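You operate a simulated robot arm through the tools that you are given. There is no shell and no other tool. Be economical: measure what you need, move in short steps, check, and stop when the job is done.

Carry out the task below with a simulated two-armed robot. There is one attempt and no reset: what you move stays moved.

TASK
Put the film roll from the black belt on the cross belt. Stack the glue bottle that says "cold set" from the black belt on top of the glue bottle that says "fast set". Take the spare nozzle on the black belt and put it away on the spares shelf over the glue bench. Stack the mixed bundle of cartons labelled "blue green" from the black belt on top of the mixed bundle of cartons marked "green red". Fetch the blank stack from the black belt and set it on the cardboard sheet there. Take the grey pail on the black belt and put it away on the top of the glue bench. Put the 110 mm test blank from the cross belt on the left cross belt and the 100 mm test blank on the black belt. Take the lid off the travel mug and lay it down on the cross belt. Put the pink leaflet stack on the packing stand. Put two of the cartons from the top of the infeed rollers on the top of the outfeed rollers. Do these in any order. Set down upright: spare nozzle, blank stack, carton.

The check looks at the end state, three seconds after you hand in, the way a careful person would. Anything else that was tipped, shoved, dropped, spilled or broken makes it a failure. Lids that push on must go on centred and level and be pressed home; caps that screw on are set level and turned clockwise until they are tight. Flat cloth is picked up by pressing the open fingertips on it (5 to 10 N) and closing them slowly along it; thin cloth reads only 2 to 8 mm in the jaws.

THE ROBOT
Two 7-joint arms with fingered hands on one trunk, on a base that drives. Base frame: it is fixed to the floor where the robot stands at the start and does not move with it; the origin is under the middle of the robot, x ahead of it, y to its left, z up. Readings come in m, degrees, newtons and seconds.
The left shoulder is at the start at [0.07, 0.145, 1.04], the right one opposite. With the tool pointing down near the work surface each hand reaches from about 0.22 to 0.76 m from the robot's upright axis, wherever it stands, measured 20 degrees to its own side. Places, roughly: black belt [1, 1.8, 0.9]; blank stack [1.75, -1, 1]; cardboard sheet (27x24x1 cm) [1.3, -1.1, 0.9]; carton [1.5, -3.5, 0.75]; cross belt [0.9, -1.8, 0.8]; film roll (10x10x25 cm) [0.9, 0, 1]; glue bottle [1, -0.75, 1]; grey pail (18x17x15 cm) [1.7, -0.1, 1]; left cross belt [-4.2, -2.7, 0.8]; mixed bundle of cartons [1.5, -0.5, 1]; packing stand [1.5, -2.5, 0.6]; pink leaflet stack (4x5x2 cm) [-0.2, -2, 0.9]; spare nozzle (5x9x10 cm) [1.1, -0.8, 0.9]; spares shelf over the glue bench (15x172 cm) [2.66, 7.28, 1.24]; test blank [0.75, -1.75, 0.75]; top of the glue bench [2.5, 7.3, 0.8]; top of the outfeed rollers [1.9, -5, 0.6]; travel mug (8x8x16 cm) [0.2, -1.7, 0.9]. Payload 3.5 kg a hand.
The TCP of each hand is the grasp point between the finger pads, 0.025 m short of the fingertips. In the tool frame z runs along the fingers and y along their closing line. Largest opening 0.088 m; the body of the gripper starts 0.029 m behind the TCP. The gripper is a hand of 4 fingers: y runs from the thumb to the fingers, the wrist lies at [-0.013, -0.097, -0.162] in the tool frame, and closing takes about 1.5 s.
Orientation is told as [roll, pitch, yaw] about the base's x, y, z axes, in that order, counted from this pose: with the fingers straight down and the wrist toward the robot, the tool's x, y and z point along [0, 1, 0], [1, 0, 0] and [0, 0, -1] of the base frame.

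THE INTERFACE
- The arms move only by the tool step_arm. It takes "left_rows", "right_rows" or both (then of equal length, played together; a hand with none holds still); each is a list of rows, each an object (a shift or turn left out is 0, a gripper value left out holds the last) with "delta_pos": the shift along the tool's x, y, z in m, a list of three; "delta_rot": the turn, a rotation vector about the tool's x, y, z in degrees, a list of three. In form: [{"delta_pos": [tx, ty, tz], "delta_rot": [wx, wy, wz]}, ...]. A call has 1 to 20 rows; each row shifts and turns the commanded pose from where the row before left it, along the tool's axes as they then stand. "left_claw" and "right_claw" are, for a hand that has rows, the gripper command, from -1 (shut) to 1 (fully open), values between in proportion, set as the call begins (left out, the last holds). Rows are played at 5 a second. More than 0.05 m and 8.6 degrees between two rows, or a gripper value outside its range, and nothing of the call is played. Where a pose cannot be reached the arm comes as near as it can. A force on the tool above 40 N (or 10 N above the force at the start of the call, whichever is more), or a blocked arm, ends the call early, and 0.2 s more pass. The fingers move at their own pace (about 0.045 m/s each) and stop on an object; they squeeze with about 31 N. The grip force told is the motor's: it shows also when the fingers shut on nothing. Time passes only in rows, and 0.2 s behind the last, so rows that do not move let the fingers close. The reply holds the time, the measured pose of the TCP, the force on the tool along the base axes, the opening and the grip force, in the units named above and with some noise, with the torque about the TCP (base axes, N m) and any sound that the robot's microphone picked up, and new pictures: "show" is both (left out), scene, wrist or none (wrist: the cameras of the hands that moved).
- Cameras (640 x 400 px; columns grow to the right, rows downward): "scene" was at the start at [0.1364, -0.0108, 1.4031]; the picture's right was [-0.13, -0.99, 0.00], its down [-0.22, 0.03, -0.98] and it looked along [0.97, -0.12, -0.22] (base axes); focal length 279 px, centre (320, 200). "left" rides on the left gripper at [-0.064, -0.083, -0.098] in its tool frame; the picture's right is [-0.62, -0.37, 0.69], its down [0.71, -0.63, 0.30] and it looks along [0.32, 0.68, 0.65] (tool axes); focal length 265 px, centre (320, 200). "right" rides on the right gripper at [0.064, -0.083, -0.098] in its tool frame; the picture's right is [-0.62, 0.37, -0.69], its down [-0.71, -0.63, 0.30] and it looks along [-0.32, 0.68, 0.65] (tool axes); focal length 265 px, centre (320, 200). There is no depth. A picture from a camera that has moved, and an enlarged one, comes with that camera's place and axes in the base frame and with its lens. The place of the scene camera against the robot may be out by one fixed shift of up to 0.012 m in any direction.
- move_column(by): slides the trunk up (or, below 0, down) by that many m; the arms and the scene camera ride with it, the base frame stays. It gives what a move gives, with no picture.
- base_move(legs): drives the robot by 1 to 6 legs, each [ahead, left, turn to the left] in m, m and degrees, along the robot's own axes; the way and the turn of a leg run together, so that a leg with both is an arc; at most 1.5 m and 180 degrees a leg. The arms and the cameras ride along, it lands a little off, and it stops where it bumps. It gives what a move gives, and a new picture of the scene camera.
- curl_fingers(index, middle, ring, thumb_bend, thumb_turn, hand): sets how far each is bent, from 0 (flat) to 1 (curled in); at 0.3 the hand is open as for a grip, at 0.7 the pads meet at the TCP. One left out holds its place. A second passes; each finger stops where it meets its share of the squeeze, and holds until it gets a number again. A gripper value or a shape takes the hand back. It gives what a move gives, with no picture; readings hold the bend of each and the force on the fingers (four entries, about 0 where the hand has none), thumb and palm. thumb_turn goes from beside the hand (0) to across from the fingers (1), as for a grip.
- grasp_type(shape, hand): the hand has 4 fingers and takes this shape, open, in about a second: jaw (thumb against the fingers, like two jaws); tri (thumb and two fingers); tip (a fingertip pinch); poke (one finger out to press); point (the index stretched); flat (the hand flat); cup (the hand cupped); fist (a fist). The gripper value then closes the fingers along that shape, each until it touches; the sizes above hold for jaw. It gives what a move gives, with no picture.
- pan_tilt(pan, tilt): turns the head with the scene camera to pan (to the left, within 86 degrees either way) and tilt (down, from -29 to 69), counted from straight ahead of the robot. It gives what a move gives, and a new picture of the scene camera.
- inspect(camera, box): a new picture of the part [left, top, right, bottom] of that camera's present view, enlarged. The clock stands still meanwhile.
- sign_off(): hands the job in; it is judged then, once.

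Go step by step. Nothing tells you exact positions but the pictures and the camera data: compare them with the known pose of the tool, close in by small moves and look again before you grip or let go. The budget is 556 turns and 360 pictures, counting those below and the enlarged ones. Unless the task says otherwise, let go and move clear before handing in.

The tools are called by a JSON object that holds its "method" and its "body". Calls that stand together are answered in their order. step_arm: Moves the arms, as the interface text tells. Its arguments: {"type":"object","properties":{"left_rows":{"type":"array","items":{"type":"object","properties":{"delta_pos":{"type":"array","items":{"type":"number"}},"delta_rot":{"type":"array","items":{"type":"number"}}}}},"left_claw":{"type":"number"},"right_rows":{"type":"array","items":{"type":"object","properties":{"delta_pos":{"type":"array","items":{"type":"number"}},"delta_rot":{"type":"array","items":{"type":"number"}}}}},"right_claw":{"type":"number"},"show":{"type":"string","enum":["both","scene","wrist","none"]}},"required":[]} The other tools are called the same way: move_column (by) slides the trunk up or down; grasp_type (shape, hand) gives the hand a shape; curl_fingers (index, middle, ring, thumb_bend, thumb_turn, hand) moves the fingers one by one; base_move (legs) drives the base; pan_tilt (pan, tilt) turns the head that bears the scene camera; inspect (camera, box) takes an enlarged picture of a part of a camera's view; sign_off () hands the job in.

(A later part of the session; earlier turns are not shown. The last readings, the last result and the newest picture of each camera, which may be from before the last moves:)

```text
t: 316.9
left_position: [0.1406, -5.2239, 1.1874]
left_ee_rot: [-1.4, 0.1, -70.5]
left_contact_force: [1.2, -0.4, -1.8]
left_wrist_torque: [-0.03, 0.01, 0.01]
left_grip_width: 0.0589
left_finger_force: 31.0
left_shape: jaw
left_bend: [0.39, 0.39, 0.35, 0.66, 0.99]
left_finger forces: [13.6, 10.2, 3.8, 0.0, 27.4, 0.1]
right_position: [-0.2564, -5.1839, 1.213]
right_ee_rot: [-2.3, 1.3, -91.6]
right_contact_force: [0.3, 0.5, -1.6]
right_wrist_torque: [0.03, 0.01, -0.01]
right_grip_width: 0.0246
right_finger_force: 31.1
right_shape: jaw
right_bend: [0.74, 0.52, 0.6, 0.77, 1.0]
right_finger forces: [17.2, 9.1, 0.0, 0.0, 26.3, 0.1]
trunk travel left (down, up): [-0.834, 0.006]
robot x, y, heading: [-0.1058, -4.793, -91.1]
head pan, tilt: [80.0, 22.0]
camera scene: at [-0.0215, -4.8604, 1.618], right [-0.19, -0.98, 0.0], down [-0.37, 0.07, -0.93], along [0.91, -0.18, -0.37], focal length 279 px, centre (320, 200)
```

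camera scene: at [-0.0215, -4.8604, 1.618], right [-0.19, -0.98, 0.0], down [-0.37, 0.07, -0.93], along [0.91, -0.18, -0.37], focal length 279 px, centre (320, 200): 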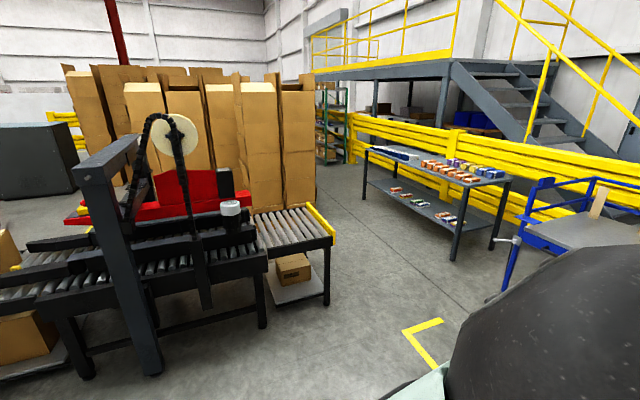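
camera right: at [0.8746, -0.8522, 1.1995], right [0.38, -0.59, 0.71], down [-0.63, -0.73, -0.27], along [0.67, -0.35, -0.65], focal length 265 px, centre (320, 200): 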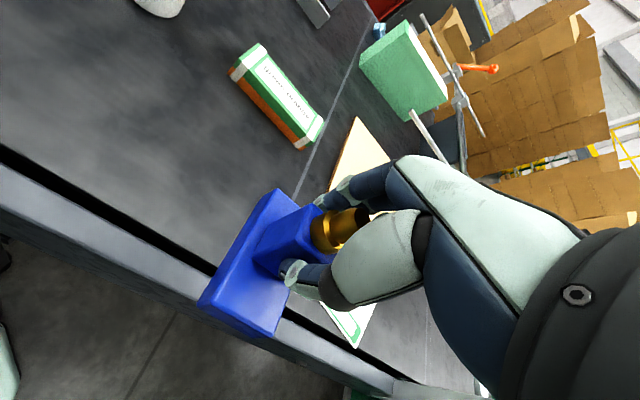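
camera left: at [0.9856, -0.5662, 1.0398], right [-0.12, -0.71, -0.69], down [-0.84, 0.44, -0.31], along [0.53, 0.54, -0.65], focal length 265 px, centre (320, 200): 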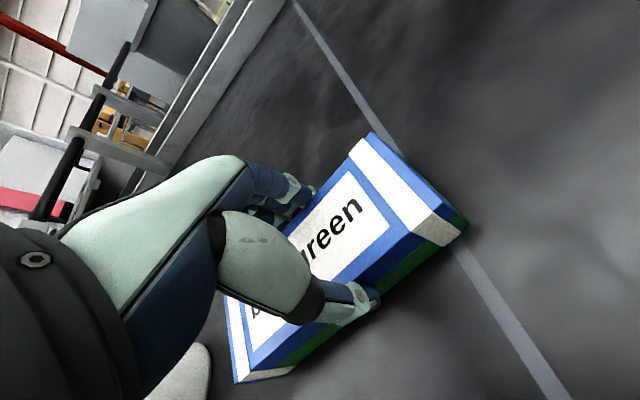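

There's a passage past the outfeed rollers' end. Drive through it to the far aisle.

{"method": "base_move", "body": {"legs": [[0, 0, 91], [0, -1.02, 0], [1.5, 0, 0], [1.5, 0, 0], [0.1, 0, 0], [0, 0, 95]]}}

{"method": "pan_tilt", "body": {"pan": 0, "tilt": 20}}

```text
t: 341.8
left_position: [3.3762, -5.3993, 1.187]
left_ee_rot: [-3.2, 0.7, 29.6]
left_contact_force: [3.0, -12.2, 1.1]
left_wrist_torque: [-0.13, -0.13, -0.39]
left_grip_width: 0.0638
left_finger_force: 31.7
left_shape: jaw
left_bend: [0.41, 0.36, 0.3, 0.64, 0.96]
left_finger forces: [11.3, 12.9, 4.1, 0.0, 27.8, 0.0]
right_position: [3.4187, -5.782, 1.2126]
right_ee_rot: [-2.1, 1.3, 11.3]
right_contact_force: [-0.1, 0.0, -3.3]
right_wrist_torque: [-0.02, 0.03, -0.01]
right_grip_width: 0.0244
right_finger_force: 31.1
right_shape: jaw
right_bend: [0.74, 0.52, 0.6, 0.77, 1.0]
right_finger forces: [17.3, 9.0, 0.0, 0.0, 26.1, 0.0]
trunk travel left (down, up): [-0.834, 0.006]
robot x, y, heading: [3.003, -5.713, 12.0]
head pan, tilt: [80.0, 22.0]
stopped in leg 6: the force on the tool passed its limit at 70 N (the readings are from after the stop); the commanded pose is now the measured one
camera scene: at [3.0447, -5.6187, 1.6185], right [1.0, 0.03, 0.0], down [0.01, -0.37, -0.93], along [-0.03, 0.93, -0.37], focal length 279 px, centre (320, 200)
```

scene: 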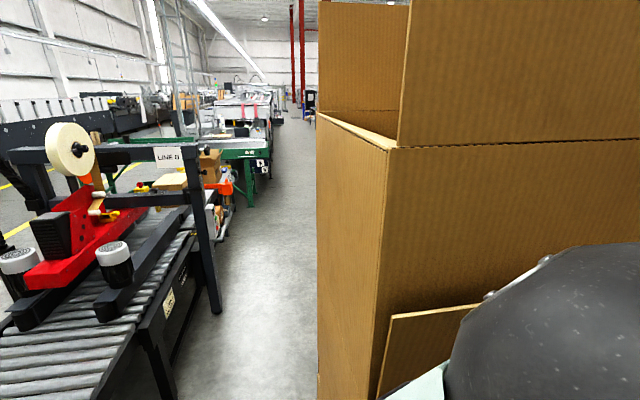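

```text
t: 343.3
left_position: [3.3762, -5.3992, 1.1871]
left_ee_rot: [-3.0, 0.7, 29.9]
left_contact_force: [4.3, -18.1, 3.4]
left_wrist_torque: [-0.19, -0.23, -0.61]
left_grip_width: 0.0638
left_finger_force: 30.9
left_shape: jaw
left_bend: [0.41, 0.36, 0.3, 0.64, 0.96]
left_finger forces: [11.1, 13.6, 5.5, 0.0, 28.9, 0.0]
right_position: [3.4205, -5.7818, 1.213]
right_ee_rot: [-2.0, 1.2, 11.4]
right_contact_force: [0.4, -0.9, -2.6]
right_wrist_torque: [0.01, 0.01, 0.01]
right_grip_width: 0.0245
right_finger_force: 30.6
right_shape: jaw
right_bend: [0.74, 0.52, 0.6, 0.77, 1.0]
right_finger forces: [17.2, 9.0, 0.0, 0.0, 26.1, 0.1]
trunk travel left (down, up): [-0.834, 0.006]
robot x, y, heading: [3.0043, -5.7196, 12.1]
head pan, tilt: [0.0, 20.0]
camera scene: at [3.1403, -5.6935, 1.6212], right [0.21, -0.98, -0.01], down [-0.34, -0.07, -0.94], along [0.92, 0.2, -0.34], focal length 279 px, centre (320, 200)
```

scene: 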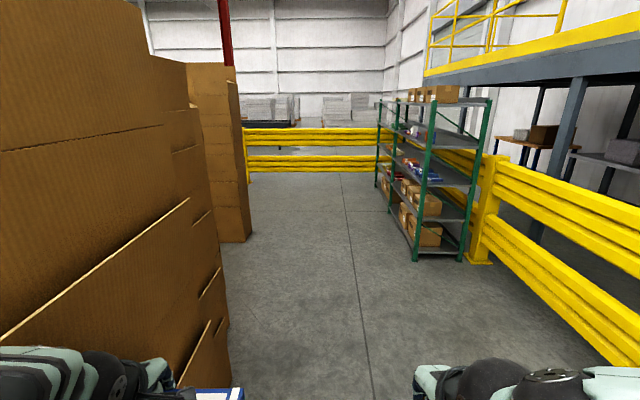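

The bundle bumped a carton stack while turning. I back off by turning right and check the grip and the stack.

{"method": "base_move", "body": {"legs": [[0, 0, -14]]}}

{"method": "pan_tilt", "body": {"pan": 10, "tilt": 35}}

```text
t: 344.5
left_position: [3.4423, -5.4888, 1.1859]
left_ee_rot: [-3.2, 0.8, 16.2]
left_contact_force: [0.0, -0.3, -2.0]
left_wrist_torque: [0.06, 0.02, -0.02]
left_grip_width: 0.0628
left_finger_force: 30.7
left_shape: jaw
left_bend: [0.4, 0.37, 0.31, 0.64, 0.96]
left_finger forces: [11.6, 11.5, 3.6, 0.0, 26.8, 0.0]
right_position: [3.3915, -5.8738, 1.2136]
right_ee_rot: [-2.4, 1.2, -2.6]
right_contact_force: [0.3, 0.2, -3.3]
right_wrist_torque: [0.01, 0.02, -0.01]
right_grip_width: 0.0243
right_finger_force: 31.1
right_shape: jaw
right_bend: [0.74, 0.52, 0.6, 0.77, 1.0]
right_finger forces: [17.2, 9.0, 0.0, 0.0, 25.9, 0.0]
trunk travel left (down, up): [-0.834, 0.006]
robot x, y, heading: [3.0024, -5.714, -2.1]
head pan, tilt: [0.0, 20.0]
camera scene: at [3.1417, -5.7184, 1.6212], right [-0.03, -1.0, 0.0], down [-0.34, 0.01, -0.94], along [0.94, -0.03, -0.34], focal length 279 px, centre (320, 200)
```

scene: 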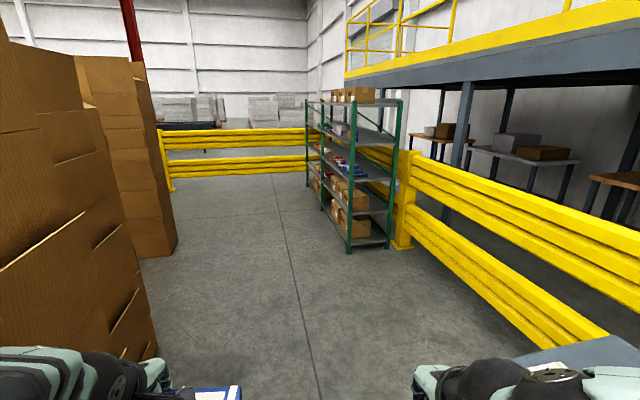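

```text
t: 345.3
left_position: [3.44, -5.4908, 1.1854]
left_ee_rot: [-3.2, 0.7, 16.2]
left_contact_force: [-0.1, -0.1, -2.1]
left_wrist_torque: [0.08, 0.04, -0.03]
left_grip_width: 0.0629
left_finger_force: 30.7
left_shape: jaw
left_bend: [0.4, 0.37, 0.31, 0.64, 0.96]
left_finger forces: [11.6, 11.6, 3.6, 0.0, 26.8, 0.1]
right_position: [3.3909, -5.8752, 1.2136]
right_ee_rot: [-2.3, 1.1, -2.5]
right_contact_force: [-0.5, 0.0, -2.4]
right_wrist_torque: [-0.02, 0.02, 0.0]
right_grip_width: 0.0245
right_finger_force: 31.0
right_shape: jaw
right_bend: [0.74, 0.52, 0.6, 0.77, 1.0]
right_finger forces: [17.1, 8.9, 0.0, 0.0, 26.0, 0.1]
trunk travel left (down, up): [-0.834, 0.006]
robot x, y, heading: [3.0, -5.7149, -2.2]
head pan, tilt: [10.0, 35.0]
camera scene: at [3.1351, -5.7047, 1.5975], right [0.14, -0.99, 0.0], down [-0.57, -0.08, -0.82], along [0.81, 0.12, -0.57], focal length 279 px, centre (320, 200)
```

scene: 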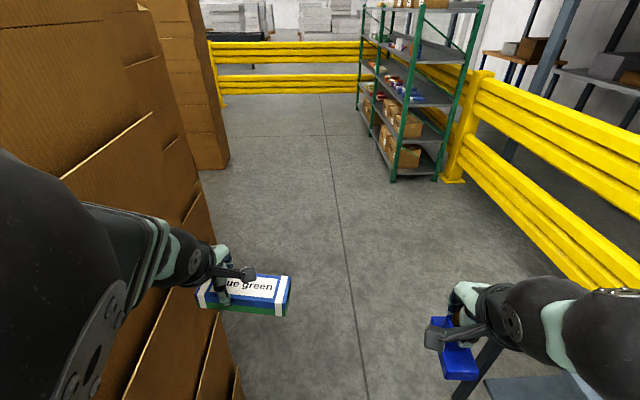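

Grip and stack look intact. I take the wider route around the carton stacks.

{"method": "base_move", "body": {"legs": [[1.3, -0.03, 2], [1.3, 0.45, 0], [1.2, 0.45, 0], [0, 0, 90], [1.3, 0, 0]]}}

{"method": "pan_tilt", "body": {"pan": 35, "tilt": 12}}

```text
t: 374.3
left_position: [6.5592, -3.0875, 1.1841]
left_ee_rot: [-3.2, 0.7, 107.5]
left_contact_force: [-0.1, 0.1, -1.2]
left_wrist_torque: [0.01, 0.04, 0.0]
left_grip_width: 0.0626
left_finger_force: 31.1
left_shape: jaw
left_bend: [0.4, 0.37, 0.31, 0.65, 0.96]
left_finger forces: [11.8, 11.3, 3.6, 0.0, 26.5, 0.0]
right_position: [6.9432, -3.1274, 1.2142]
right_ee_rot: [-2.4, 1.2, 88.7]
right_contact_force: [0.2, -0.8, -1.6]
right_wrist_torque: [0.04, 0.01, 0.02]
right_grip_width: 0.0241
right_finger_force: 30.9
right_shape: jaw
right_bend: [0.74, 0.52, 0.6, 0.77, 1.0]
right_finger forces: [17.0, 8.8, 0.1, 0.0, 25.5, 0.0]
trunk travel left (down, up): [-0.834, 0.006]
robot x, y, heading: [6.7961, -3.5173, 89.5]
head pan, tilt: [10.0, 35.0]
camera scene: at [6.7743, -3.3811, 1.5975], right [0.99, 0.16, 0.0], down [0.09, -0.57, -0.82], along [-0.13, 0.81, -0.57], focal length 279 px, centre (320, 200)
```

scene: 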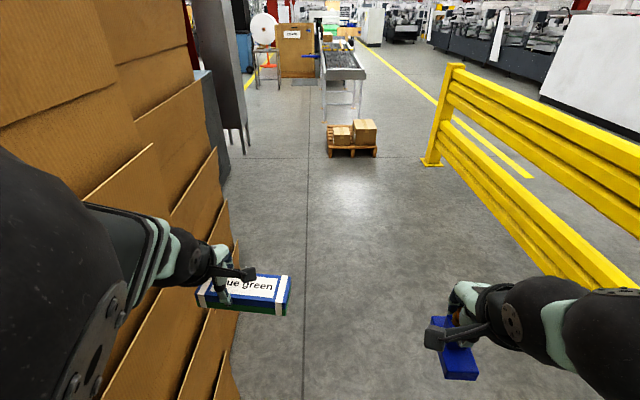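

```text
t: 375.2
left_position: [6.5599, -3.0859, 1.1863]
left_ee_rot: [-3.1, 0.8, 107.5]
left_contact_force: [0.5, 0.3, -2.4]
left_wrist_torque: [0.03, 0.04, 0.03]
left_grip_width: 0.0625
left_finger_force: 30.9
left_shape: jaw
left_bend: [0.4, 0.37, 0.31, 0.65, 0.96]
left_finger forces: [11.7, 11.2, 3.6, 0.1, 26.6, 0.0]
right_position: [6.9439, -3.1275, 1.2135]
right_ee_rot: [-2.3, 1.2, 88.8]
right_contact_force: [0.3, -0.1, -3.2]
right_wrist_torque: [0.0, 0.02, 0.01]
right_grip_width: 0.0241
right_finger_force: 31.1
right_shape: jaw
right_bend: [0.74, 0.52, 0.6, 0.77, 1.0]
right_finger forces: [17.0, 8.8, 0.1, 0.0, 25.6, 0.1]
trunk travel left (down, up): [-0.834, 0.006]
robot x, y, heading: [6.7931, -3.5146, 89.4]
head pan, tilt: [35.0, 12.0]
camera scene: at [6.7362, -3.3899, 1.6342], right [0.83, 0.56, 0.0], down [0.12, -0.17, -0.98], along [-0.55, 0.81, -0.21], focal length 279 px, centre (320, 200)
```

scene: 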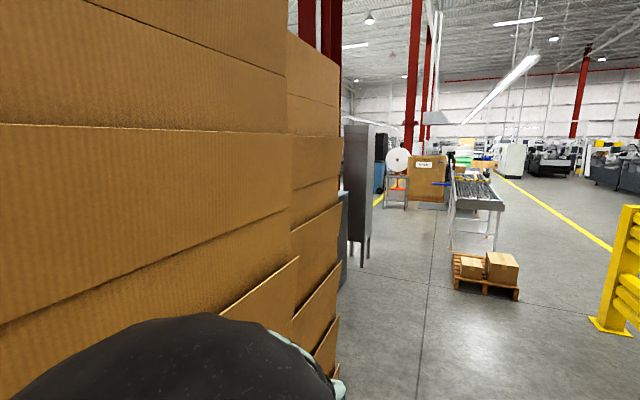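

{"method": "base_move", "body": {"legs": [[0, 0.0, 0], [0.2, -0.15, 0], [1.5, 0, 0], [0.6, 0, 0]]}}

{"method": "pan_tilt", "body": {"pan": 75, "tilt": 15}}

```text
t: 387.4
left_position: [6.8139, -0.7829, 1.1864]
left_ee_rot: [-3.1, 0.8, 104.8]
left_contact_force: [0.1, -0.8, -1.5]
left_wrist_torque: [0.03, 0.03, -0.03]
left_grip_width: 0.0627
left_finger_force: 31.1
left_shape: jaw
left_bend: [0.4, 0.37, 0.31, 0.65, 0.96]
left_finger forces: [11.8, 11.2, 3.5, 0.1, 26.6, 0.1]
right_position: [7.1957, -0.8419, 1.2128]
right_ee_rot: [-2.3, 1.2, 86.0]
right_contact_force: [-0.4, -0.2, -2.5]
right_wrist_torque: [-0.02, -0.01, 0.0]
right_grip_width: 0.0241
right_finger_force: 30.9
right_shape: jaw
right_bend: [0.74, 0.52, 0.6, 0.77, 1.0]
right_finger forces: [17.0, 8.8, 0.1, 0.1, 25.7, 0.0]
trunk travel left (down, up): [-0.834, 0.006]
robot x, y, heading: [7.0294, -1.2251, 86.8]
head pan, tilt: [35.0, 12.0]
camera scene: at [6.975, -1.0952, 1.6345], right [0.85, 0.52, 0.0], down [0.11, -0.18, -0.98], along [-0.51, 0.83, -0.21], focal length 279 px, centre (320, 200)
```

scene: 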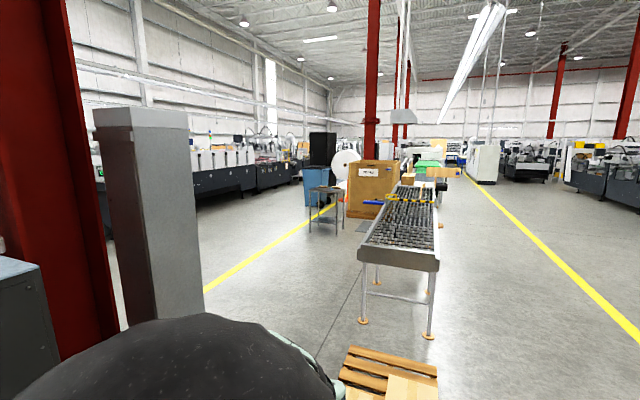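

```text
t: 388.4
left_position: [6.8141, -0.781, 1.1857]
left_ee_rot: [-3.2, 0.8, 104.8]
left_contact_force: [-0.2, 0.4, -1.2]
left_wrist_torque: [-0.02, 0.03, 0.03]
left_grip_width: 0.0626
left_finger_force: 31.2
left_shape: jaw
left_bend: [0.4, 0.37, 0.31, 0.65, 0.96]
left_finger forces: [11.8, 11.3, 3.5, 0.0, 26.7, 0.0]
right_position: [7.1954, -0.8415, 1.2134]
right_ee_rot: [-2.2, 1.3, 86.0]
right_contact_force: [-0.6, -0.2, -3.6]
right_wrist_torque: [0.0, 0.03, 0.02]
right_grip_width: 0.0244
right_finger_force: 30.5
right_shape: jaw
right_bend: [0.74, 0.52, 0.6, 0.77, 1.0]
right_finger forces: [17.0, 8.8, 0.0, 0.1, 25.7, 0.0]
trunk travel left (down, up): [-0.834, 0.006]
robot x, y, heading: [7.0268, -1.2286, 86.4]
head pan, tilt: [75.0, 15.0]
camera scene: at [6.9354, -1.1433, 1.6295], right [0.32, 0.95, 0.0], down [0.25, -0.08, -0.97], along [-0.92, 0.31, -0.26], focal length 279 px, centre (320, 200)
```

scene: 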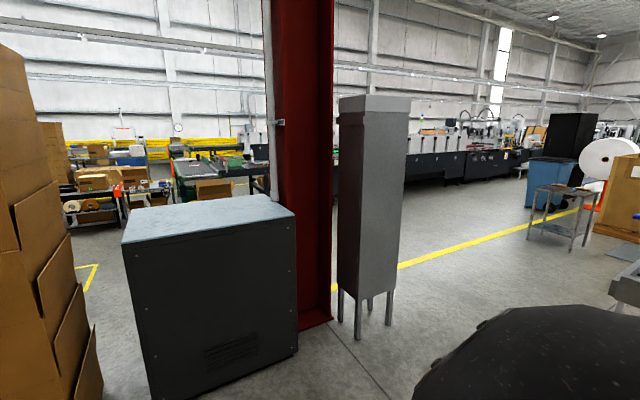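

I take the gap north of the grey silo, then head west to the belt's far side.

{"method": "base_move", "body": {"legs": [[0, 1.2, 3.5], [1.0, 0, 0], [0.95, 0, 0], [0, 0, 92]]}}

{"method": "pan_tilt", "body": {"pan": 10, "tilt": 15}}

```text
t: 407.6
left_position: [5.3931, 0.4749, 1.1851]
left_ee_rot: [-3.1, 0.8, -160.7]
left_contact_force: [0.4, 0.5, -1.7]
left_wrist_torque: [-0.07, -0.01, 0.0]
left_grip_width: 0.062
left_finger_force: 31.0
left_shape: jaw
left_bend: [0.4, 0.37, 0.31, 0.65, 0.96]
left_finger forces: [11.7, 11.1, 3.6, 0.0, 26.4, 0.1]
right_position: [5.4216, 0.8616, 1.2134]
right_ee_rot: [-2.3, 1.2, -179.5]
right_contact_force: [-0.4, -0.4, -2.3]
right_wrist_torque: [0.03, -0.04, 0.02]
right_grip_width: 0.024
right_finger_force: 31.2
right_shape: jaw
right_bend: [0.74, 0.52, 0.6, 0.77, 1.0]
right_finger forces: [16.9, 8.8, 0.0, 0.0, 25.4, 0.0]
trunk travel left (down, up): [-0.834, 0.006]
robot x, y, heading: [5.8165, 0.7238, -178.9]
head pan, tilt: [75.0, 15.0]
camera scene: at [5.738, 0.634, 1.6295], right [-0.97, 0.24, 0.0], down [0.06, 0.25, -0.97], along [-0.23, -0.94, -0.26], focal length 279 px, centre (320, 200)
```

scene: 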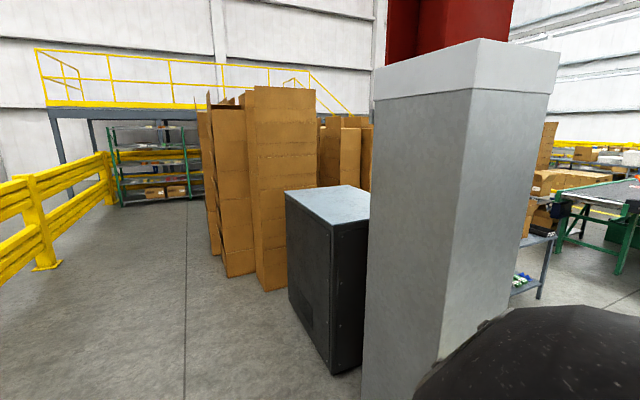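

```text
t: 408.9
left_position: [5.3925, 0.4759, 1.1865]
left_ee_rot: [-3.1, 0.8, -160.6]
left_contact_force: [-0.6, -0.5, -2.7]
left_wrist_torque: [-0.05, 0.01, -0.01]
left_grip_width: 0.0622
left_finger_force: 31.0
left_shape: jaw
left_bend: [0.4, 0.37, 0.31, 0.65, 0.96]
left_finger forces: [11.7, 11.2, 3.6, 0.0, 26.4, 0.0]
right_position: [5.4211, 0.8611, 1.2137]
right_ee_rot: [-2.3, 1.2, -179.6]
right_contact_force: [0.2, -0.7, -2.8]
right_wrist_torque: [0.02, -0.03, 0.05]
right_grip_width: 0.0243
right_finger_force: 31.0
right_shape: jaw
right_bend: [0.74, 0.52, 0.6, 0.77, 1.0]
right_finger forces: [17.0, 8.7, 0.0, 0.0, 25.3, 0.0]
trunk travel left (down, up): [-0.834, 0.006]
robot x, y, heading: [5.8165, 0.7252, -178.8]
head pan, tilt: [10.0, 15.0]
camera scene: at [5.6686, 0.7062, 1.6294], right [-0.19, 0.98, 0.0], down [0.25, 0.05, -0.97], along [-0.95, -0.19, -0.26], focal length 279 px, centre (320, 200)
```

scene: 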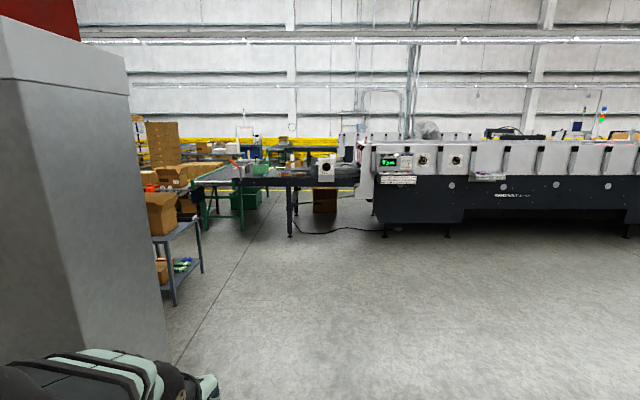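

{"method": "base_move", "body": {"legs": [[1.5, 0, 0], [1.1, 0, 0]]}}

{"method": "pan_tilt", "body": {"pan": 30, "tilt": 25}}

```text
t: 421.5
left_position: [2.8146, 0.4281, 1.1857]
left_ee_rot: [-3.1, 0.7, -160.9]
left_contact_force: [0.3, 0.0, -1.7]
left_wrist_torque: [-0.05, -0.05, 0.0]
left_grip_width: 0.0621
left_finger_force: 30.6
left_shape: jaw
left_bend: [0.4, 0.37, 0.31, 0.65, 0.96]
left_finger forces: [11.8, 11.1, 3.6, 0.1, 26.3, 0.1]
right_position: [2.8441, 0.8138, 1.2136]
right_ee_rot: [-2.4, 1.2, -179.5]
right_contact_force: [0.0, -0.6, -3.3]
right_wrist_torque: [0.03, -0.04, -0.01]
right_grip_width: 0.024
right_finger_force: 30.8
right_shape: jaw
right_bend: [0.74, 0.52, 0.6, 0.77, 1.0]
right_finger forces: [16.8, 8.8, 0.0, 0.0, 25.5, 0.0]
trunk travel left (down, up): [-0.834, 0.006]
robot x, y, heading: [3.2384, 0.6816, -179.1]
head pan, tilt: [10.0, 15.0]
camera scene: at [3.091, 0.658, 1.6295], right [-0.19, 0.98, 0.0], down [0.25, 0.05, -0.97], along [-0.95, -0.19, -0.26], focal length 279 px, centre (320, 200)
```

scene: 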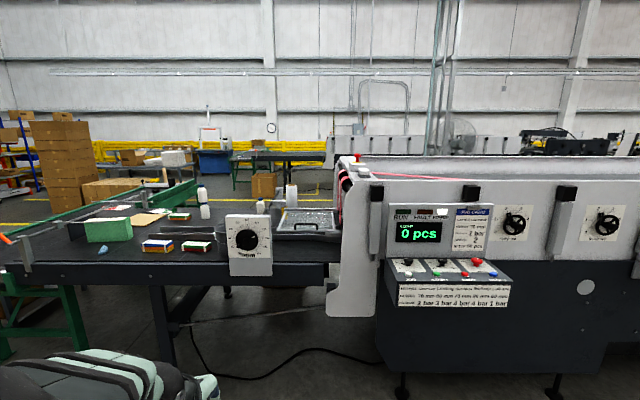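

```text
t: 422.4
left_position: [2.813, 0.4285, 1.1843]
left_ee_rot: [-3.1, 0.8, -160.7]
left_contact_force: [0.5, -0.2, -1.8]
left_wrist_torque: [-0.04, -0.01, 0.0]
left_grip_width: 0.0623
left_finger_force: 30.9
left_shape: jaw
left_bend: [0.4, 0.37, 0.31, 0.65, 0.96]
left_finger forces: [11.8, 11.2, 3.6, 0.0, 26.3, 0.1]
right_position: [2.8429, 0.8138, 1.2132]
right_ee_rot: [-2.3, 1.3, -179.6]
right_contact_force: [-0.4, 0.0, -4.1]
right_wrist_torque: [0.01, 0.02, 0.0]
right_grip_width: 0.0242
right_finger_force: 30.9
right_shape: jaw
right_bend: [0.74, 0.52, 0.6, 0.77, 1.0]
right_finger forces: [16.9, 8.8, 0.1, 0.0, 25.5, 0.0]
trunk travel left (down, up): [-0.834, 0.006]
robot x, y, heading: [3.2386, 0.6755, -178.7]
head pan, tilt: [30.0, 25.0]
camera scene: at [3.1023, 0.6285, 1.6132], right [-0.52, 0.86, 0.0], down [0.36, 0.22, -0.91], along [-0.78, -0.47, -0.42], focal length 279 px, centre (320, 200)
```

scene: 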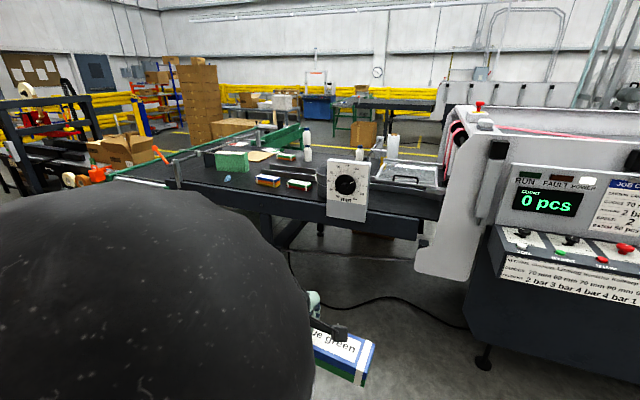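

Far side reached. Green-red bundle about (1.70,-0.36); a dial plate stands at the belt edge near (1.93,0.08). Retract the right hand, move south, then approach.

{"method": "step_arm", "body": {"right_rows": [{"delta_pos": [-0.02, -0.03, 0]}, {"delta_pos": [-0.02, -0.03, 0]}, {"delta_pos": [-0.01, -0.03, 0]}], "show": "none"}}

{"method": "base_move", "body": {"legs": [[0, 0.95, 0], [0.75, 0, 9]]}}

{"method": "pan_tilt", "body": {"pan": 0, "tilt": 42}}

```text
t: 423.1
left_position: [2.8146, 0.4281, 1.1851]
left_ee_rot: [-3.0, 0.8, -160.8]
left_contact_force: [0.5, -0.2, -2.6]
left_wrist_torque: [-0.03, -0.03, -0.01]
left_grip_width: 0.0621
left_finger_force: 31.5
left_shape: jaw
left_bend: [0.4, 0.37, 0.31, 0.65, 0.96]
left_finger forces: [11.8, 11.1, 3.6, 0.1, 26.2, 0.0]
right_position: [2.8838, 0.8559, 1.2491]
right_ee_rot: [-2.4, 1.4, -179.6]
right_contact_force: [-0.5, 0.1, -3.1]
right_wrist_torque: [-0.04, 0.03, 0.02]
right_grip_width: 0.0239
right_finger_force: 31.4
right_shape: jaw
right_bend: [0.74, 0.52, 0.6, 0.77, 1.0]
right_finger forces: [17.2, 8.8, 0.0, 0.1, 25.7, 0.0]
right hand out of reach, approached as far as the arm can: row 1, 2, 3
trunk travel left (down, up): [-0.834, 0.006]
robot x, y, heading: [3.2386, 0.6771, -178.9]
head pan, tilt: [30.0, 25.0]
```

```text
t: 431.8
left_position: [2.1433, -0.6638, 1.1866]
left_ee_rot: [-3.0, 0.6, -152.0]
left_contact_force: [-0.3, -0.2, -2.0]
left_wrist_torque: [-0.06, -0.02, -0.01]
left_grip_width: 0.0618
left_finger_force: 30.8
left_shape: jaw
left_bend: [0.4, 0.37, 0.31, 0.65, 0.96]
left_finger forces: [11.8, 11.2, 3.5, 0.0, 26.4, 0.0]
right_position: [2.1473, -0.2305, 1.25]
right_ee_rot: [-2.3, 1.4, -170.7]
right_contact_force: [0.6, -0.8, -3.1]
right_wrist_torque: [-0.02, 0.04, 0.0]
right_grip_width: 0.0242
right_finger_force: 31.1
right_shape: jaw
right_bend: [0.74, 0.52, 0.6, 0.77, 1.0]
right_finger forces: [17.1, 8.8, 0.0, 0.0, 25.6, 0.1]
trunk travel left (down, up): [-0.834, 0.006]
robot x, y, heading: [2.5231, -0.3528, -170.3]
head pan, tilt: [30.0, 25.0]
camera scene: at [2.3986, -0.4201, 1.6133], right [-0.64, 0.77, 0.0], down [0.32, 0.27, -0.91], along [-0.69, -0.58, -0.42], focal length 279 px, centre (320, 200)
```

scene: 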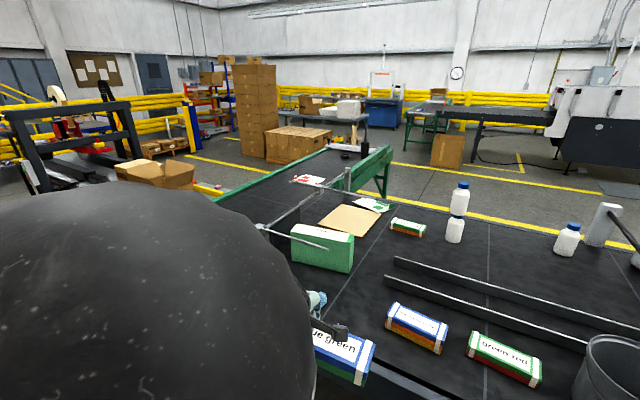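

```text
t: 432.7
left_position: [2.1433, -0.6644, 1.1854]
left_ee_rot: [-3.0, 0.9, -151.9]
left_contact_force: [0.9, 0.4, -1.3]
left_wrist_torque: [-0.05, -0.02, 0.02]
left_grip_width: 0.0617
left_finger_force: 31.0
left_shape: jaw
left_bend: [0.4, 0.37, 0.31, 0.65, 0.96]
left_finger forces: [11.8, 11.2, 3.7, 0.1, 26.4, 0.1]
right_position: [2.1451, -0.2304, 1.2496]
right_ee_rot: [-2.4, 1.4, -170.6]
right_contact_force: [0.3, 0.4, -3.3]
right_wrist_torque: [-0.01, 0.0, -0.02]
right_grip_width: 0.0242
right_finger_force: 30.9
right_shape: jaw
right_bend: [0.74, 0.52, 0.6, 0.77, 1.0]
right_finger forces: [17.1, 8.9, 0.1, 0.1, 25.7, 0.0]
trunk travel left (down, up): [-0.834, 0.006]
robot x, y, heading: [2.5195, -0.3548, -170.0]
head pan, tilt: [0.0, 42.0]
camera scene: at [2.3851, -0.3759, 1.5869], right [-0.17, 0.98, 0.0], down [0.66, 0.12, -0.74], along [-0.73, -0.13, -0.67], focal length 279 px, centre (320, 200)
```

scene: 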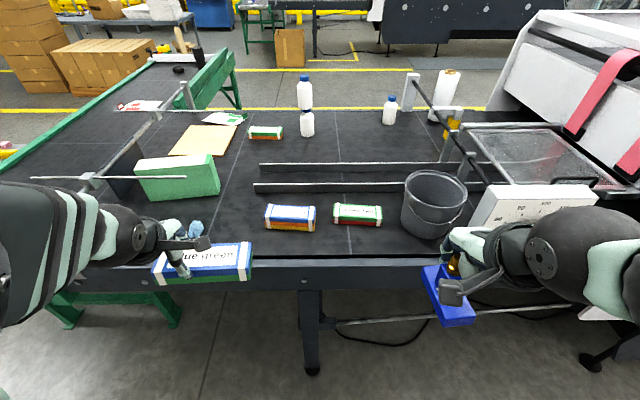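

Clear view: green-red bundle at about (1.716,-0.371). I raise the right hand, turn the base 20° right to keep the right elbow away from the dial plate, and move in.

{"method": "step_arm", "body": {"right_rows": [{"delta_pos": [0, 0, -0.03]}, {"delta_pos": [0, 0, -0.03]}, {"delta_pos": [0, 0, -0.03]}], "left_rows": [{"delta_rot": [-0.8, 3, 4]}, {"delta_rot": [0, 0, 4]}, {}], "show": "none"}}

{"method": "base_move", "body": {"legs": [[0, 0, -20], [0.16, 0.09, 0]]}}

```text
t: 433.5
left_position: [2.1423, -0.6642, 1.1856]
left_ee_rot: [-0.2, -0.1, -159.9]
left_contact_force: [-0.5, 0.9, -1.3]
left_wrist_torque: [-0.06, -0.01, -0.01]
left_grip_width: 0.0621
left_finger_force: 30.7
left_shape: jaw
left_bend: [0.4, 0.37, 0.31, 0.65, 0.96]
left_finger forces: [11.8, 11.1, 3.5, 0.0, 26.3, 0.0]
right_position: [2.1439, -0.2356, 1.341]
right_ee_rot: [-2.4, 1.5, -170.7]
right_contact_force: [-0.4, 0.8, -2.6]
right_wrist_torque: [0.01, 0.0, 0.02]
right_grip_width: 0.0242
right_finger_force: 30.8
right_shape: jaw
right_bend: [0.74, 0.52, 0.6, 0.77, 1.0]
right_finger forces: [16.9, 8.8, 0.0, 0.0, 25.3, 0.0]
trunk travel left (down, up): [-0.834, 0.006]
robot x, y, heading: [2.5251, -0.3542, -170.1]
head pan, tilt: [0.0, 42.0]
```

```text
t: 436.1
left_position: [1.8924, -0.5727, 1.1864]
left_ee_rot: [-0.1, -0.3, -179.8]
left_contact_force: [-0.1, 0.8, -1.7]
left_wrist_torque: [-0.02, 0.03, 0.03]
left_grip_width: 0.0621
left_finger_force: 31.0
left_shape: jaw
left_bend: [0.4, 0.37, 0.31, 0.65, 0.96]
left_finger forces: [11.9, 11.1, 3.6, 0.1, 26.4, 0.1]
right_position: [2.0397, -0.1685, 1.3407]
right_ee_rot: [-2.2, 1.2, 169.5]
right_contact_force: [1.3, 0.7, -3.8]
right_wrist_torque: [0.02, -0.03, -0.01]
right_grip_width: 0.0242
right_finger_force: 31.6
right_shape: jaw
right_bend: [0.74, 0.52, 0.6, 0.77, 1.0]
right_finger forces: [16.9, 8.7, 0.1, 0.0, 25.5, 0.1]
trunk travel left (down, up): [-0.834, 0.006]
robot x, y, heading: [2.3512, -0.412, 169.9]
head pan, tilt: [0.0, 42.0]
camera scene: at [2.2185, -0.3861, 1.5873], right [0.17, 0.98, 0.0], down [0.66, -0.12, -0.74], along [-0.73, 0.13, -0.67], focal length 279 px, centre (320, 200)
```

scene: 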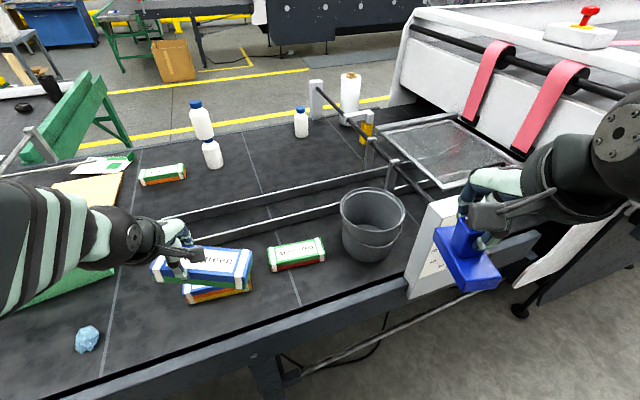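

{"method": "step_arm", "body": {"left_rows": [{"delta_pos": [-0.03, 0.03, 0]}, {"delta_pos": [-0.03, 0.03, 0]}, {"delta_pos": [-0.03, 0.03, 0]}, {"delta_pos": [-0.03, 0.03, 0]}, {"delta_pos": [-0.03, 0.03, 0]}, {"delta_rot": [0, 0, -7]}, {"delta_rot": [0, 0, -7]}, {"delta_rot": [0, 0, -6]}]}}

```text
t: 437.9
left_position: [1.7311, -0.4361, 1.1895]
left_ee_rot: [-2.3, 1.3, -157.8]
left_contact_force: [0.3, -0.4, -1.4]
left_wrist_torque: [-0.04, -0.03, 0.0]
left_grip_width: 0.0616
left_finger_force: 31.5
left_shape: jaw
left_bend: [0.4, 0.37, 0.31, 0.66, 0.96]
left_finger forces: [12.0, 11.1, 3.6, 0.0, 26.3, 0.0]
right_position: [2.0348, -0.1679, 1.3399]
right_ee_rot: [-2.4, 1.5, 169.4]
right_contact_force: [-0.2, 0.7, -2.5]
right_wrist_torque: [-0.01, 0.0, 0.02]
right_grip_width: 0.024
right_finger_force: 30.8
right_shape: jaw
right_bend: [0.74, 0.52, 0.6, 0.77, 1.0]
right_finger forces: [17.0, 8.8, 0.1, 0.0, 25.4, 0.0]
trunk travel left (down, up): [-0.834, 0.006]
robot x, y, heading: [2.3508, -0.408, 169.9]
head pan, tilt: [0.0, 42.0]
camera scene: at [2.2126, -0.3867, 1.5868], right [0.17, 0.98, 0.0], down [0.66, -0.12, -0.74], along [-0.73, 0.13, -0.67], focal length 279 px, centre (320, 200)
camera left: at [1.7844, -0.3489, 1.2926], right [0.11, 0.74, -0.66], down [0.85, -0.41, -0.32], along [-0.51, -0.53, -0.68], focal length 265 px, centre (320, 200)
```

scene: 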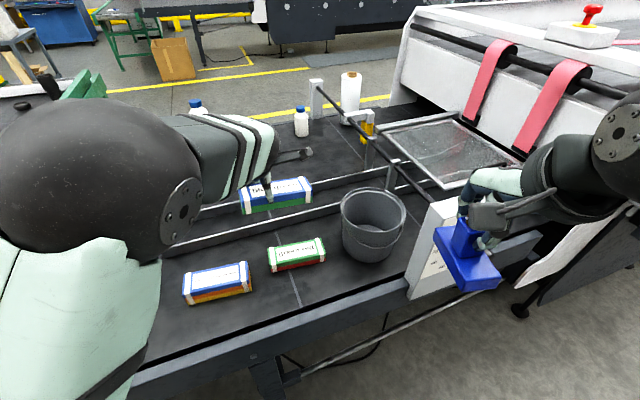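
left: 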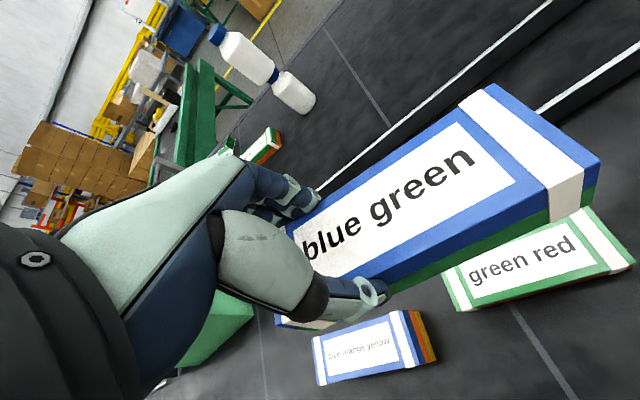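

{"method": "step_arm", "body": {"left_rows": [{"delta_pos": [-0.025, 0, 0], "delta_rot": [-1.3, 2.3, 0]}, {"delta_pos": [0, 0, 0.045]}, {"delta_pos": [0, 0, 0.045]}, {"delta_pos": [0, 0, 0.045]}, {"delta_pos": [0, 0, 0.025]}]}}

```text
t: 439.1
left_position: [1.7256, -0.4079, 1.026]
left_ee_rot: [2.3, -1.4, -159.8]
left_contact_force: [-1.3, 0.1, -0.8]
left_wrist_torque: [-0.02, -0.01, -0.01]
left_grip_width: 0.0615
left_finger_force: 31.4
left_shape: jaw
left_bend: [0.41, 0.37, 0.31, 0.66, 0.96]
left_finger forces: [11.8, 10.9, 3.7, 0.0, 26.3, 0.1]
right_position: [2.0355, -0.1691, 1.3401]
right_ee_rot: [-2.3, 1.5, 169.4]
right_contact_force: [-0.4, 0.5, -2.7]
right_wrist_torque: [-0.02, 0.0, -0.01]
right_grip_width: 0.0238
right_finger_force: 30.7
right_shape: jaw
right_bend: [0.74, 0.52, 0.6, 0.77, 1.0]
right_finger forces: [17.0, 8.6, 0.0, 0.1, 25.4, 0.0]
trunk travel left (down, up): [-0.834, 0.006]
robot x, y, heading: [2.354, -0.412, 169.9]
head pan, tilt: [0.0, 42.0]
camera scene: at [2.2122, -0.3875, 1.5868], right [0.17, 0.98, 0.0], down [0.66, -0.12, -0.74], along [-0.73, 0.13, -0.67], focal length 279 px, centre (320, 200)
camera left: at [1.7848, -0.3151, 1.1188], right [0.12, 0.68, -0.73], down [0.84, -0.47, -0.29], along [-0.54, -0.57, -0.62], focal length 265 px, centre (320, 200)
```

scene: 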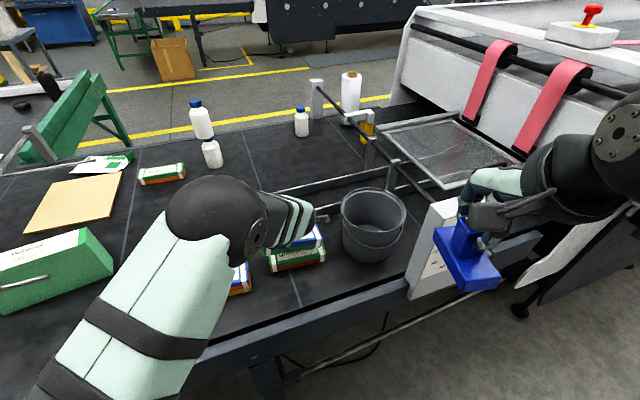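
left: 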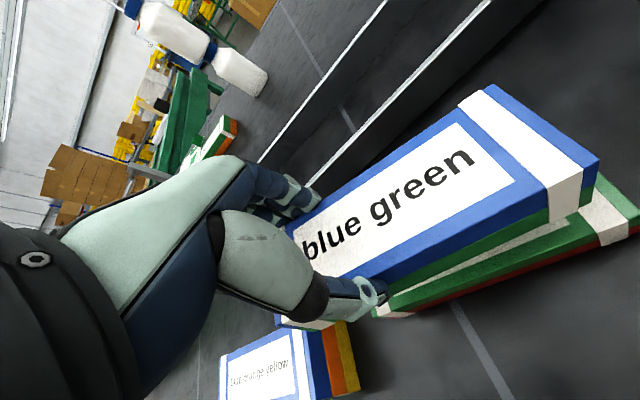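

{"method": "step_arm", "body": {"left_rows": [{"delta_rot": [1.4, -2.3, 0]}, {"delta_rot": [0, 0, 7]}, {"delta_pos": [0, 0.005, 0.012]}]}}

{"method": "inspect", "body": {"camera": "scene", "box": [220, 190, 360, 300]}}

```text
t: 439.9
left_position: [1.7216, -0.4095, 1.014]
left_ee_rot: [-0.2, 0.0, -166.8]
left_contact_force: [-0.2, -0.6, -0.5]
left_wrist_torque: [-0.07, -0.01, 0.02]
left_grip_width: 0.0611
left_finger_force: 31.3
left_shape: jaw
left_bend: [0.41, 0.37, 0.31, 0.66, 0.96]
left_finger forces: [12.0, 10.9, 3.7, 0.1, 26.3, 0.1]
right_position: [2.0346, -0.1698, 1.3405]
right_ee_rot: [-2.3, 1.5, 169.5]
right_contact_force: [0.6, -0.3, -3.8]
right_wrist_torque: [0.01, -0.01, 0.0]
right_grip_width: 0.024
right_finger_force: 31.3
right_shape: jaw
right_bend: [0.74, 0.52, 0.6, 0.77, 1.0]
right_finger forces: [17.0, 8.6, 0.1, 0.0, 25.4, 0.1]
trunk travel left (down, up): [-0.834, 0.006]
robot x, y, heading: [2.352, -0.4104, 169.9]
head pan, tilt: [0.0, 42.0]
camera scene: at [2.2126, -0.3874, 1.5868], right [0.17, 0.98, 0.0], down [0.66, -0.12, -0.74], along [-0.73, 0.13, -0.67], focal length 279 px, centre (320, 200)
camera left: at [1.7892, -0.3278, 1.1125], right [0.22, 0.69, -0.69], down [0.78, -0.55, -0.31], along [-0.59, -0.47, -0.65], focal length 265 px, centre (320, 200)
```

scene: 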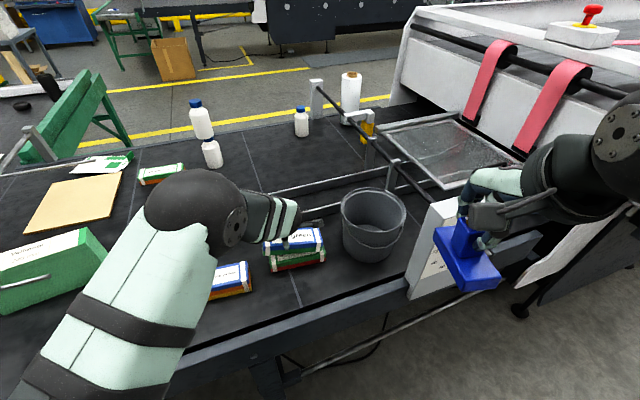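
left: 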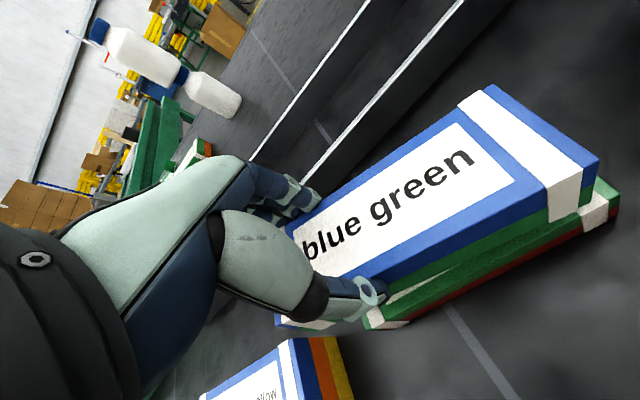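

```text
3.64 times, centred on (290, 245) of scene
camera zoom: at [2.2126, -0.3874, 1.5868], right [0.17, 0.98, 0.0], down [0.66, -0.12, -0.74], along [-0.73, 0.13, -0.67], focal length 1016 px, centre (429, 36)
```

zoom: 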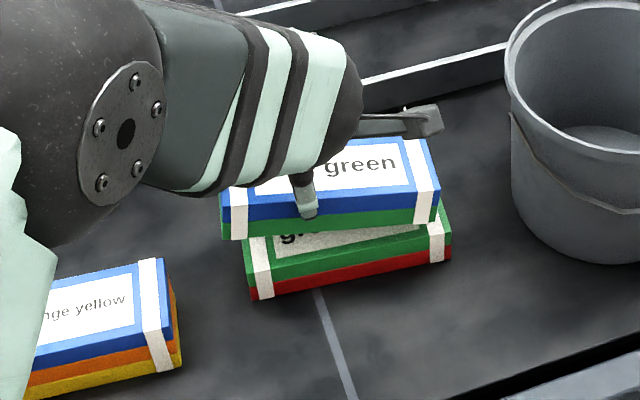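

{"method": "step_arm", "body": {"left_rows": [{"delta_rot": [0, 0, -4.5]}, {"delta_pos": [-0.012, -0.002, 0]}, {"delta_pos": [0, 0, 0.008]}], "show": "none"}}

{"method": "inspect", "body": {"camera": "scene", "box": [220, 190, 360, 300]}}

```text
t: 440.7
left_position: [1.7191, -0.3968, 1.0048]
left_ee_rot: [-0.1, -0.1, -162.4]
left_contact_force: [-0.6, -0.5, -1.8]
left_wrist_torque: [-0.02, 0.0, 0.0]
left_grip_width: 0.0613
left_finger_force: 30.8
left_shape: jaw
left_bend: [0.41, 0.37, 0.31, 0.66, 0.96]
left_finger forces: [11.9, 10.9, 3.6, 0.0, 26.3, 0.0]
right_position: [2.0354, -0.1703, 1.3402]
right_ee_rot: [-2.3, 1.3, 169.5]
right_contact_force: [-0.1, -0.1, -2.5]
right_wrist_torque: [0.03, -0.03, 0.01]
right_grip_width: 0.0238
right_finger_force: 31.0
right_shape: jaw
right_bend: [0.74, 0.52, 0.6, 0.77, 1.0]
right_finger forces: [17.1, 8.5, 0.0, 0.1, 25.4, 0.0]
trunk travel left (down, up): [-0.834, 0.006]
robot x, y, heading: [2.3508, -0.4129, 169.9]
head pan, tilt: [0.0, 42.0]
```

```text
3.64 times, centred on (290, 245) of scene
camera zoom: at [2.213, -0.3876, 1.5869], right [0.17, 0.98, 0.0], down [0.66, -0.12, -0.74], along [-0.73, 0.13, -0.67], focal length 1016 px, centre (429, 36)
```

zoom: 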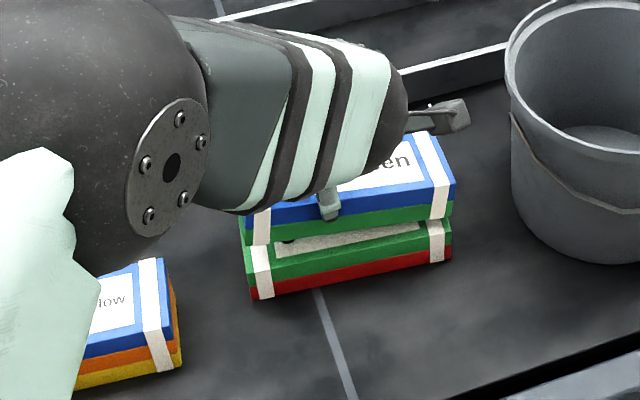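

Aligned. Lower to contact.

{"method": "step_arm", "body": {"left_rows": [{"delta_pos": [0, 0, 0.004]}, {"delta_pos": [0, 0, 0.003]}, {"delta_pos": [0, 0, 0.003]}, {"delta_pos": [0, 0, 0.003]}], "show": "none"}}

```text
t: 441.7
left_position: [1.721, -0.3963, 0.9928]
left_ee_rot: [-0.1, -0.1, -162.3]
left_contact_force: [0.7, -0.1, -1.0]
left_wrist_torque: [0.03, 0.02, -0.02]
left_grip_width: 0.0614
left_finger_force: 30.4
left_shape: jaw
left_bend: [0.4, 0.37, 0.31, 0.66, 0.96]
left_finger forces: [11.4, 11.0, 4.0, 0.0, 26.6, 0.0]
right_position: [2.0362, -0.1707, 1.3388]
right_ee_rot: [-2.3, 1.5, 169.4]
right_contact_force: [0.3, -0.1, -3.3]
right_wrist_torque: [-0.03, 0.01, 0.0]
right_grip_width: 0.0242
right_finger_force: 31.0
right_shape: jaw
right_bend: [0.74, 0.52, 0.6, 0.77, 1.0]
right_finger forces: [17.0, 8.6, 0.1, 0.0, 25.5, 0.0]
trunk travel left (down, up): [-0.834, 0.006]
robot x, y, heading: [2.3551, -0.409, 170.0]
head pan, tilt: [0.0, 42.0]
```

{"method": "step_arm", "body": {"left_rows": [{"delta_pos": [0, 0, 0.003]}, {"delta_pos": [0, 0, 0.003]}], "show": "none"}}

{"method": "inspect", "body": {"camera": "scene", "box": [220, 190, 360, 300]}}

```text
t: 442.3
left_position: [1.7207, -0.3968, 0.9872]
left_ee_rot: [-0.2, 0.0, -162.4]
left_contact_force: [0.6, 0.3, -0.2]
left_wrist_torque: [0.08, 0.01, -0.04]
left_grip_width: 0.0616
left_finger_force: 31.1
left_shape: jaw
left_bend: [0.4, 0.37, 0.32, 0.66, 0.96]
left_finger forces: [11.2, 11.5, 4.0, 0.0, 27.2, 0.0]
right_position: [2.0361, -0.1697, 1.3414]
right_ee_rot: [-2.3, 1.3, 169.3]
right_contact_force: [-0.4, 0.4, -3.5]
right_wrist_torque: [-0.01, -0.03, -0.01]
right_grip_width: 0.024
right_finger_force: 31.5
right_shape: jaw
right_bend: [0.74, 0.52, 0.6, 0.77, 1.0]
right_finger forces: [17.1, 8.7, 0.1, 0.1, 25.4, 0.1]
trunk travel left (down, up): [-0.834, 0.006]
robot x, y, heading: [2.3509, -0.4117, 169.9]
head pan, tilt: [0.0, 42.0]
```

```text
3.64 times, centred on (290, 245) of scene
camera zoom: at [2.2138, -0.3877, 1.5869], right [0.17, 0.98, 0.0], down [0.66, -0.12, -0.74], along [-0.73, 0.13, -0.67], focal length 1016 px, centre (429, 36)
```

zoom: 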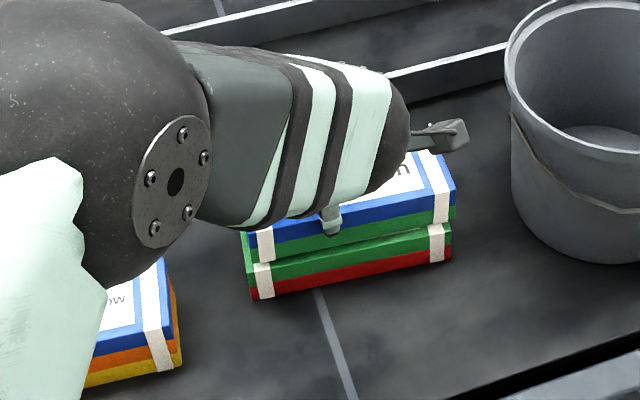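

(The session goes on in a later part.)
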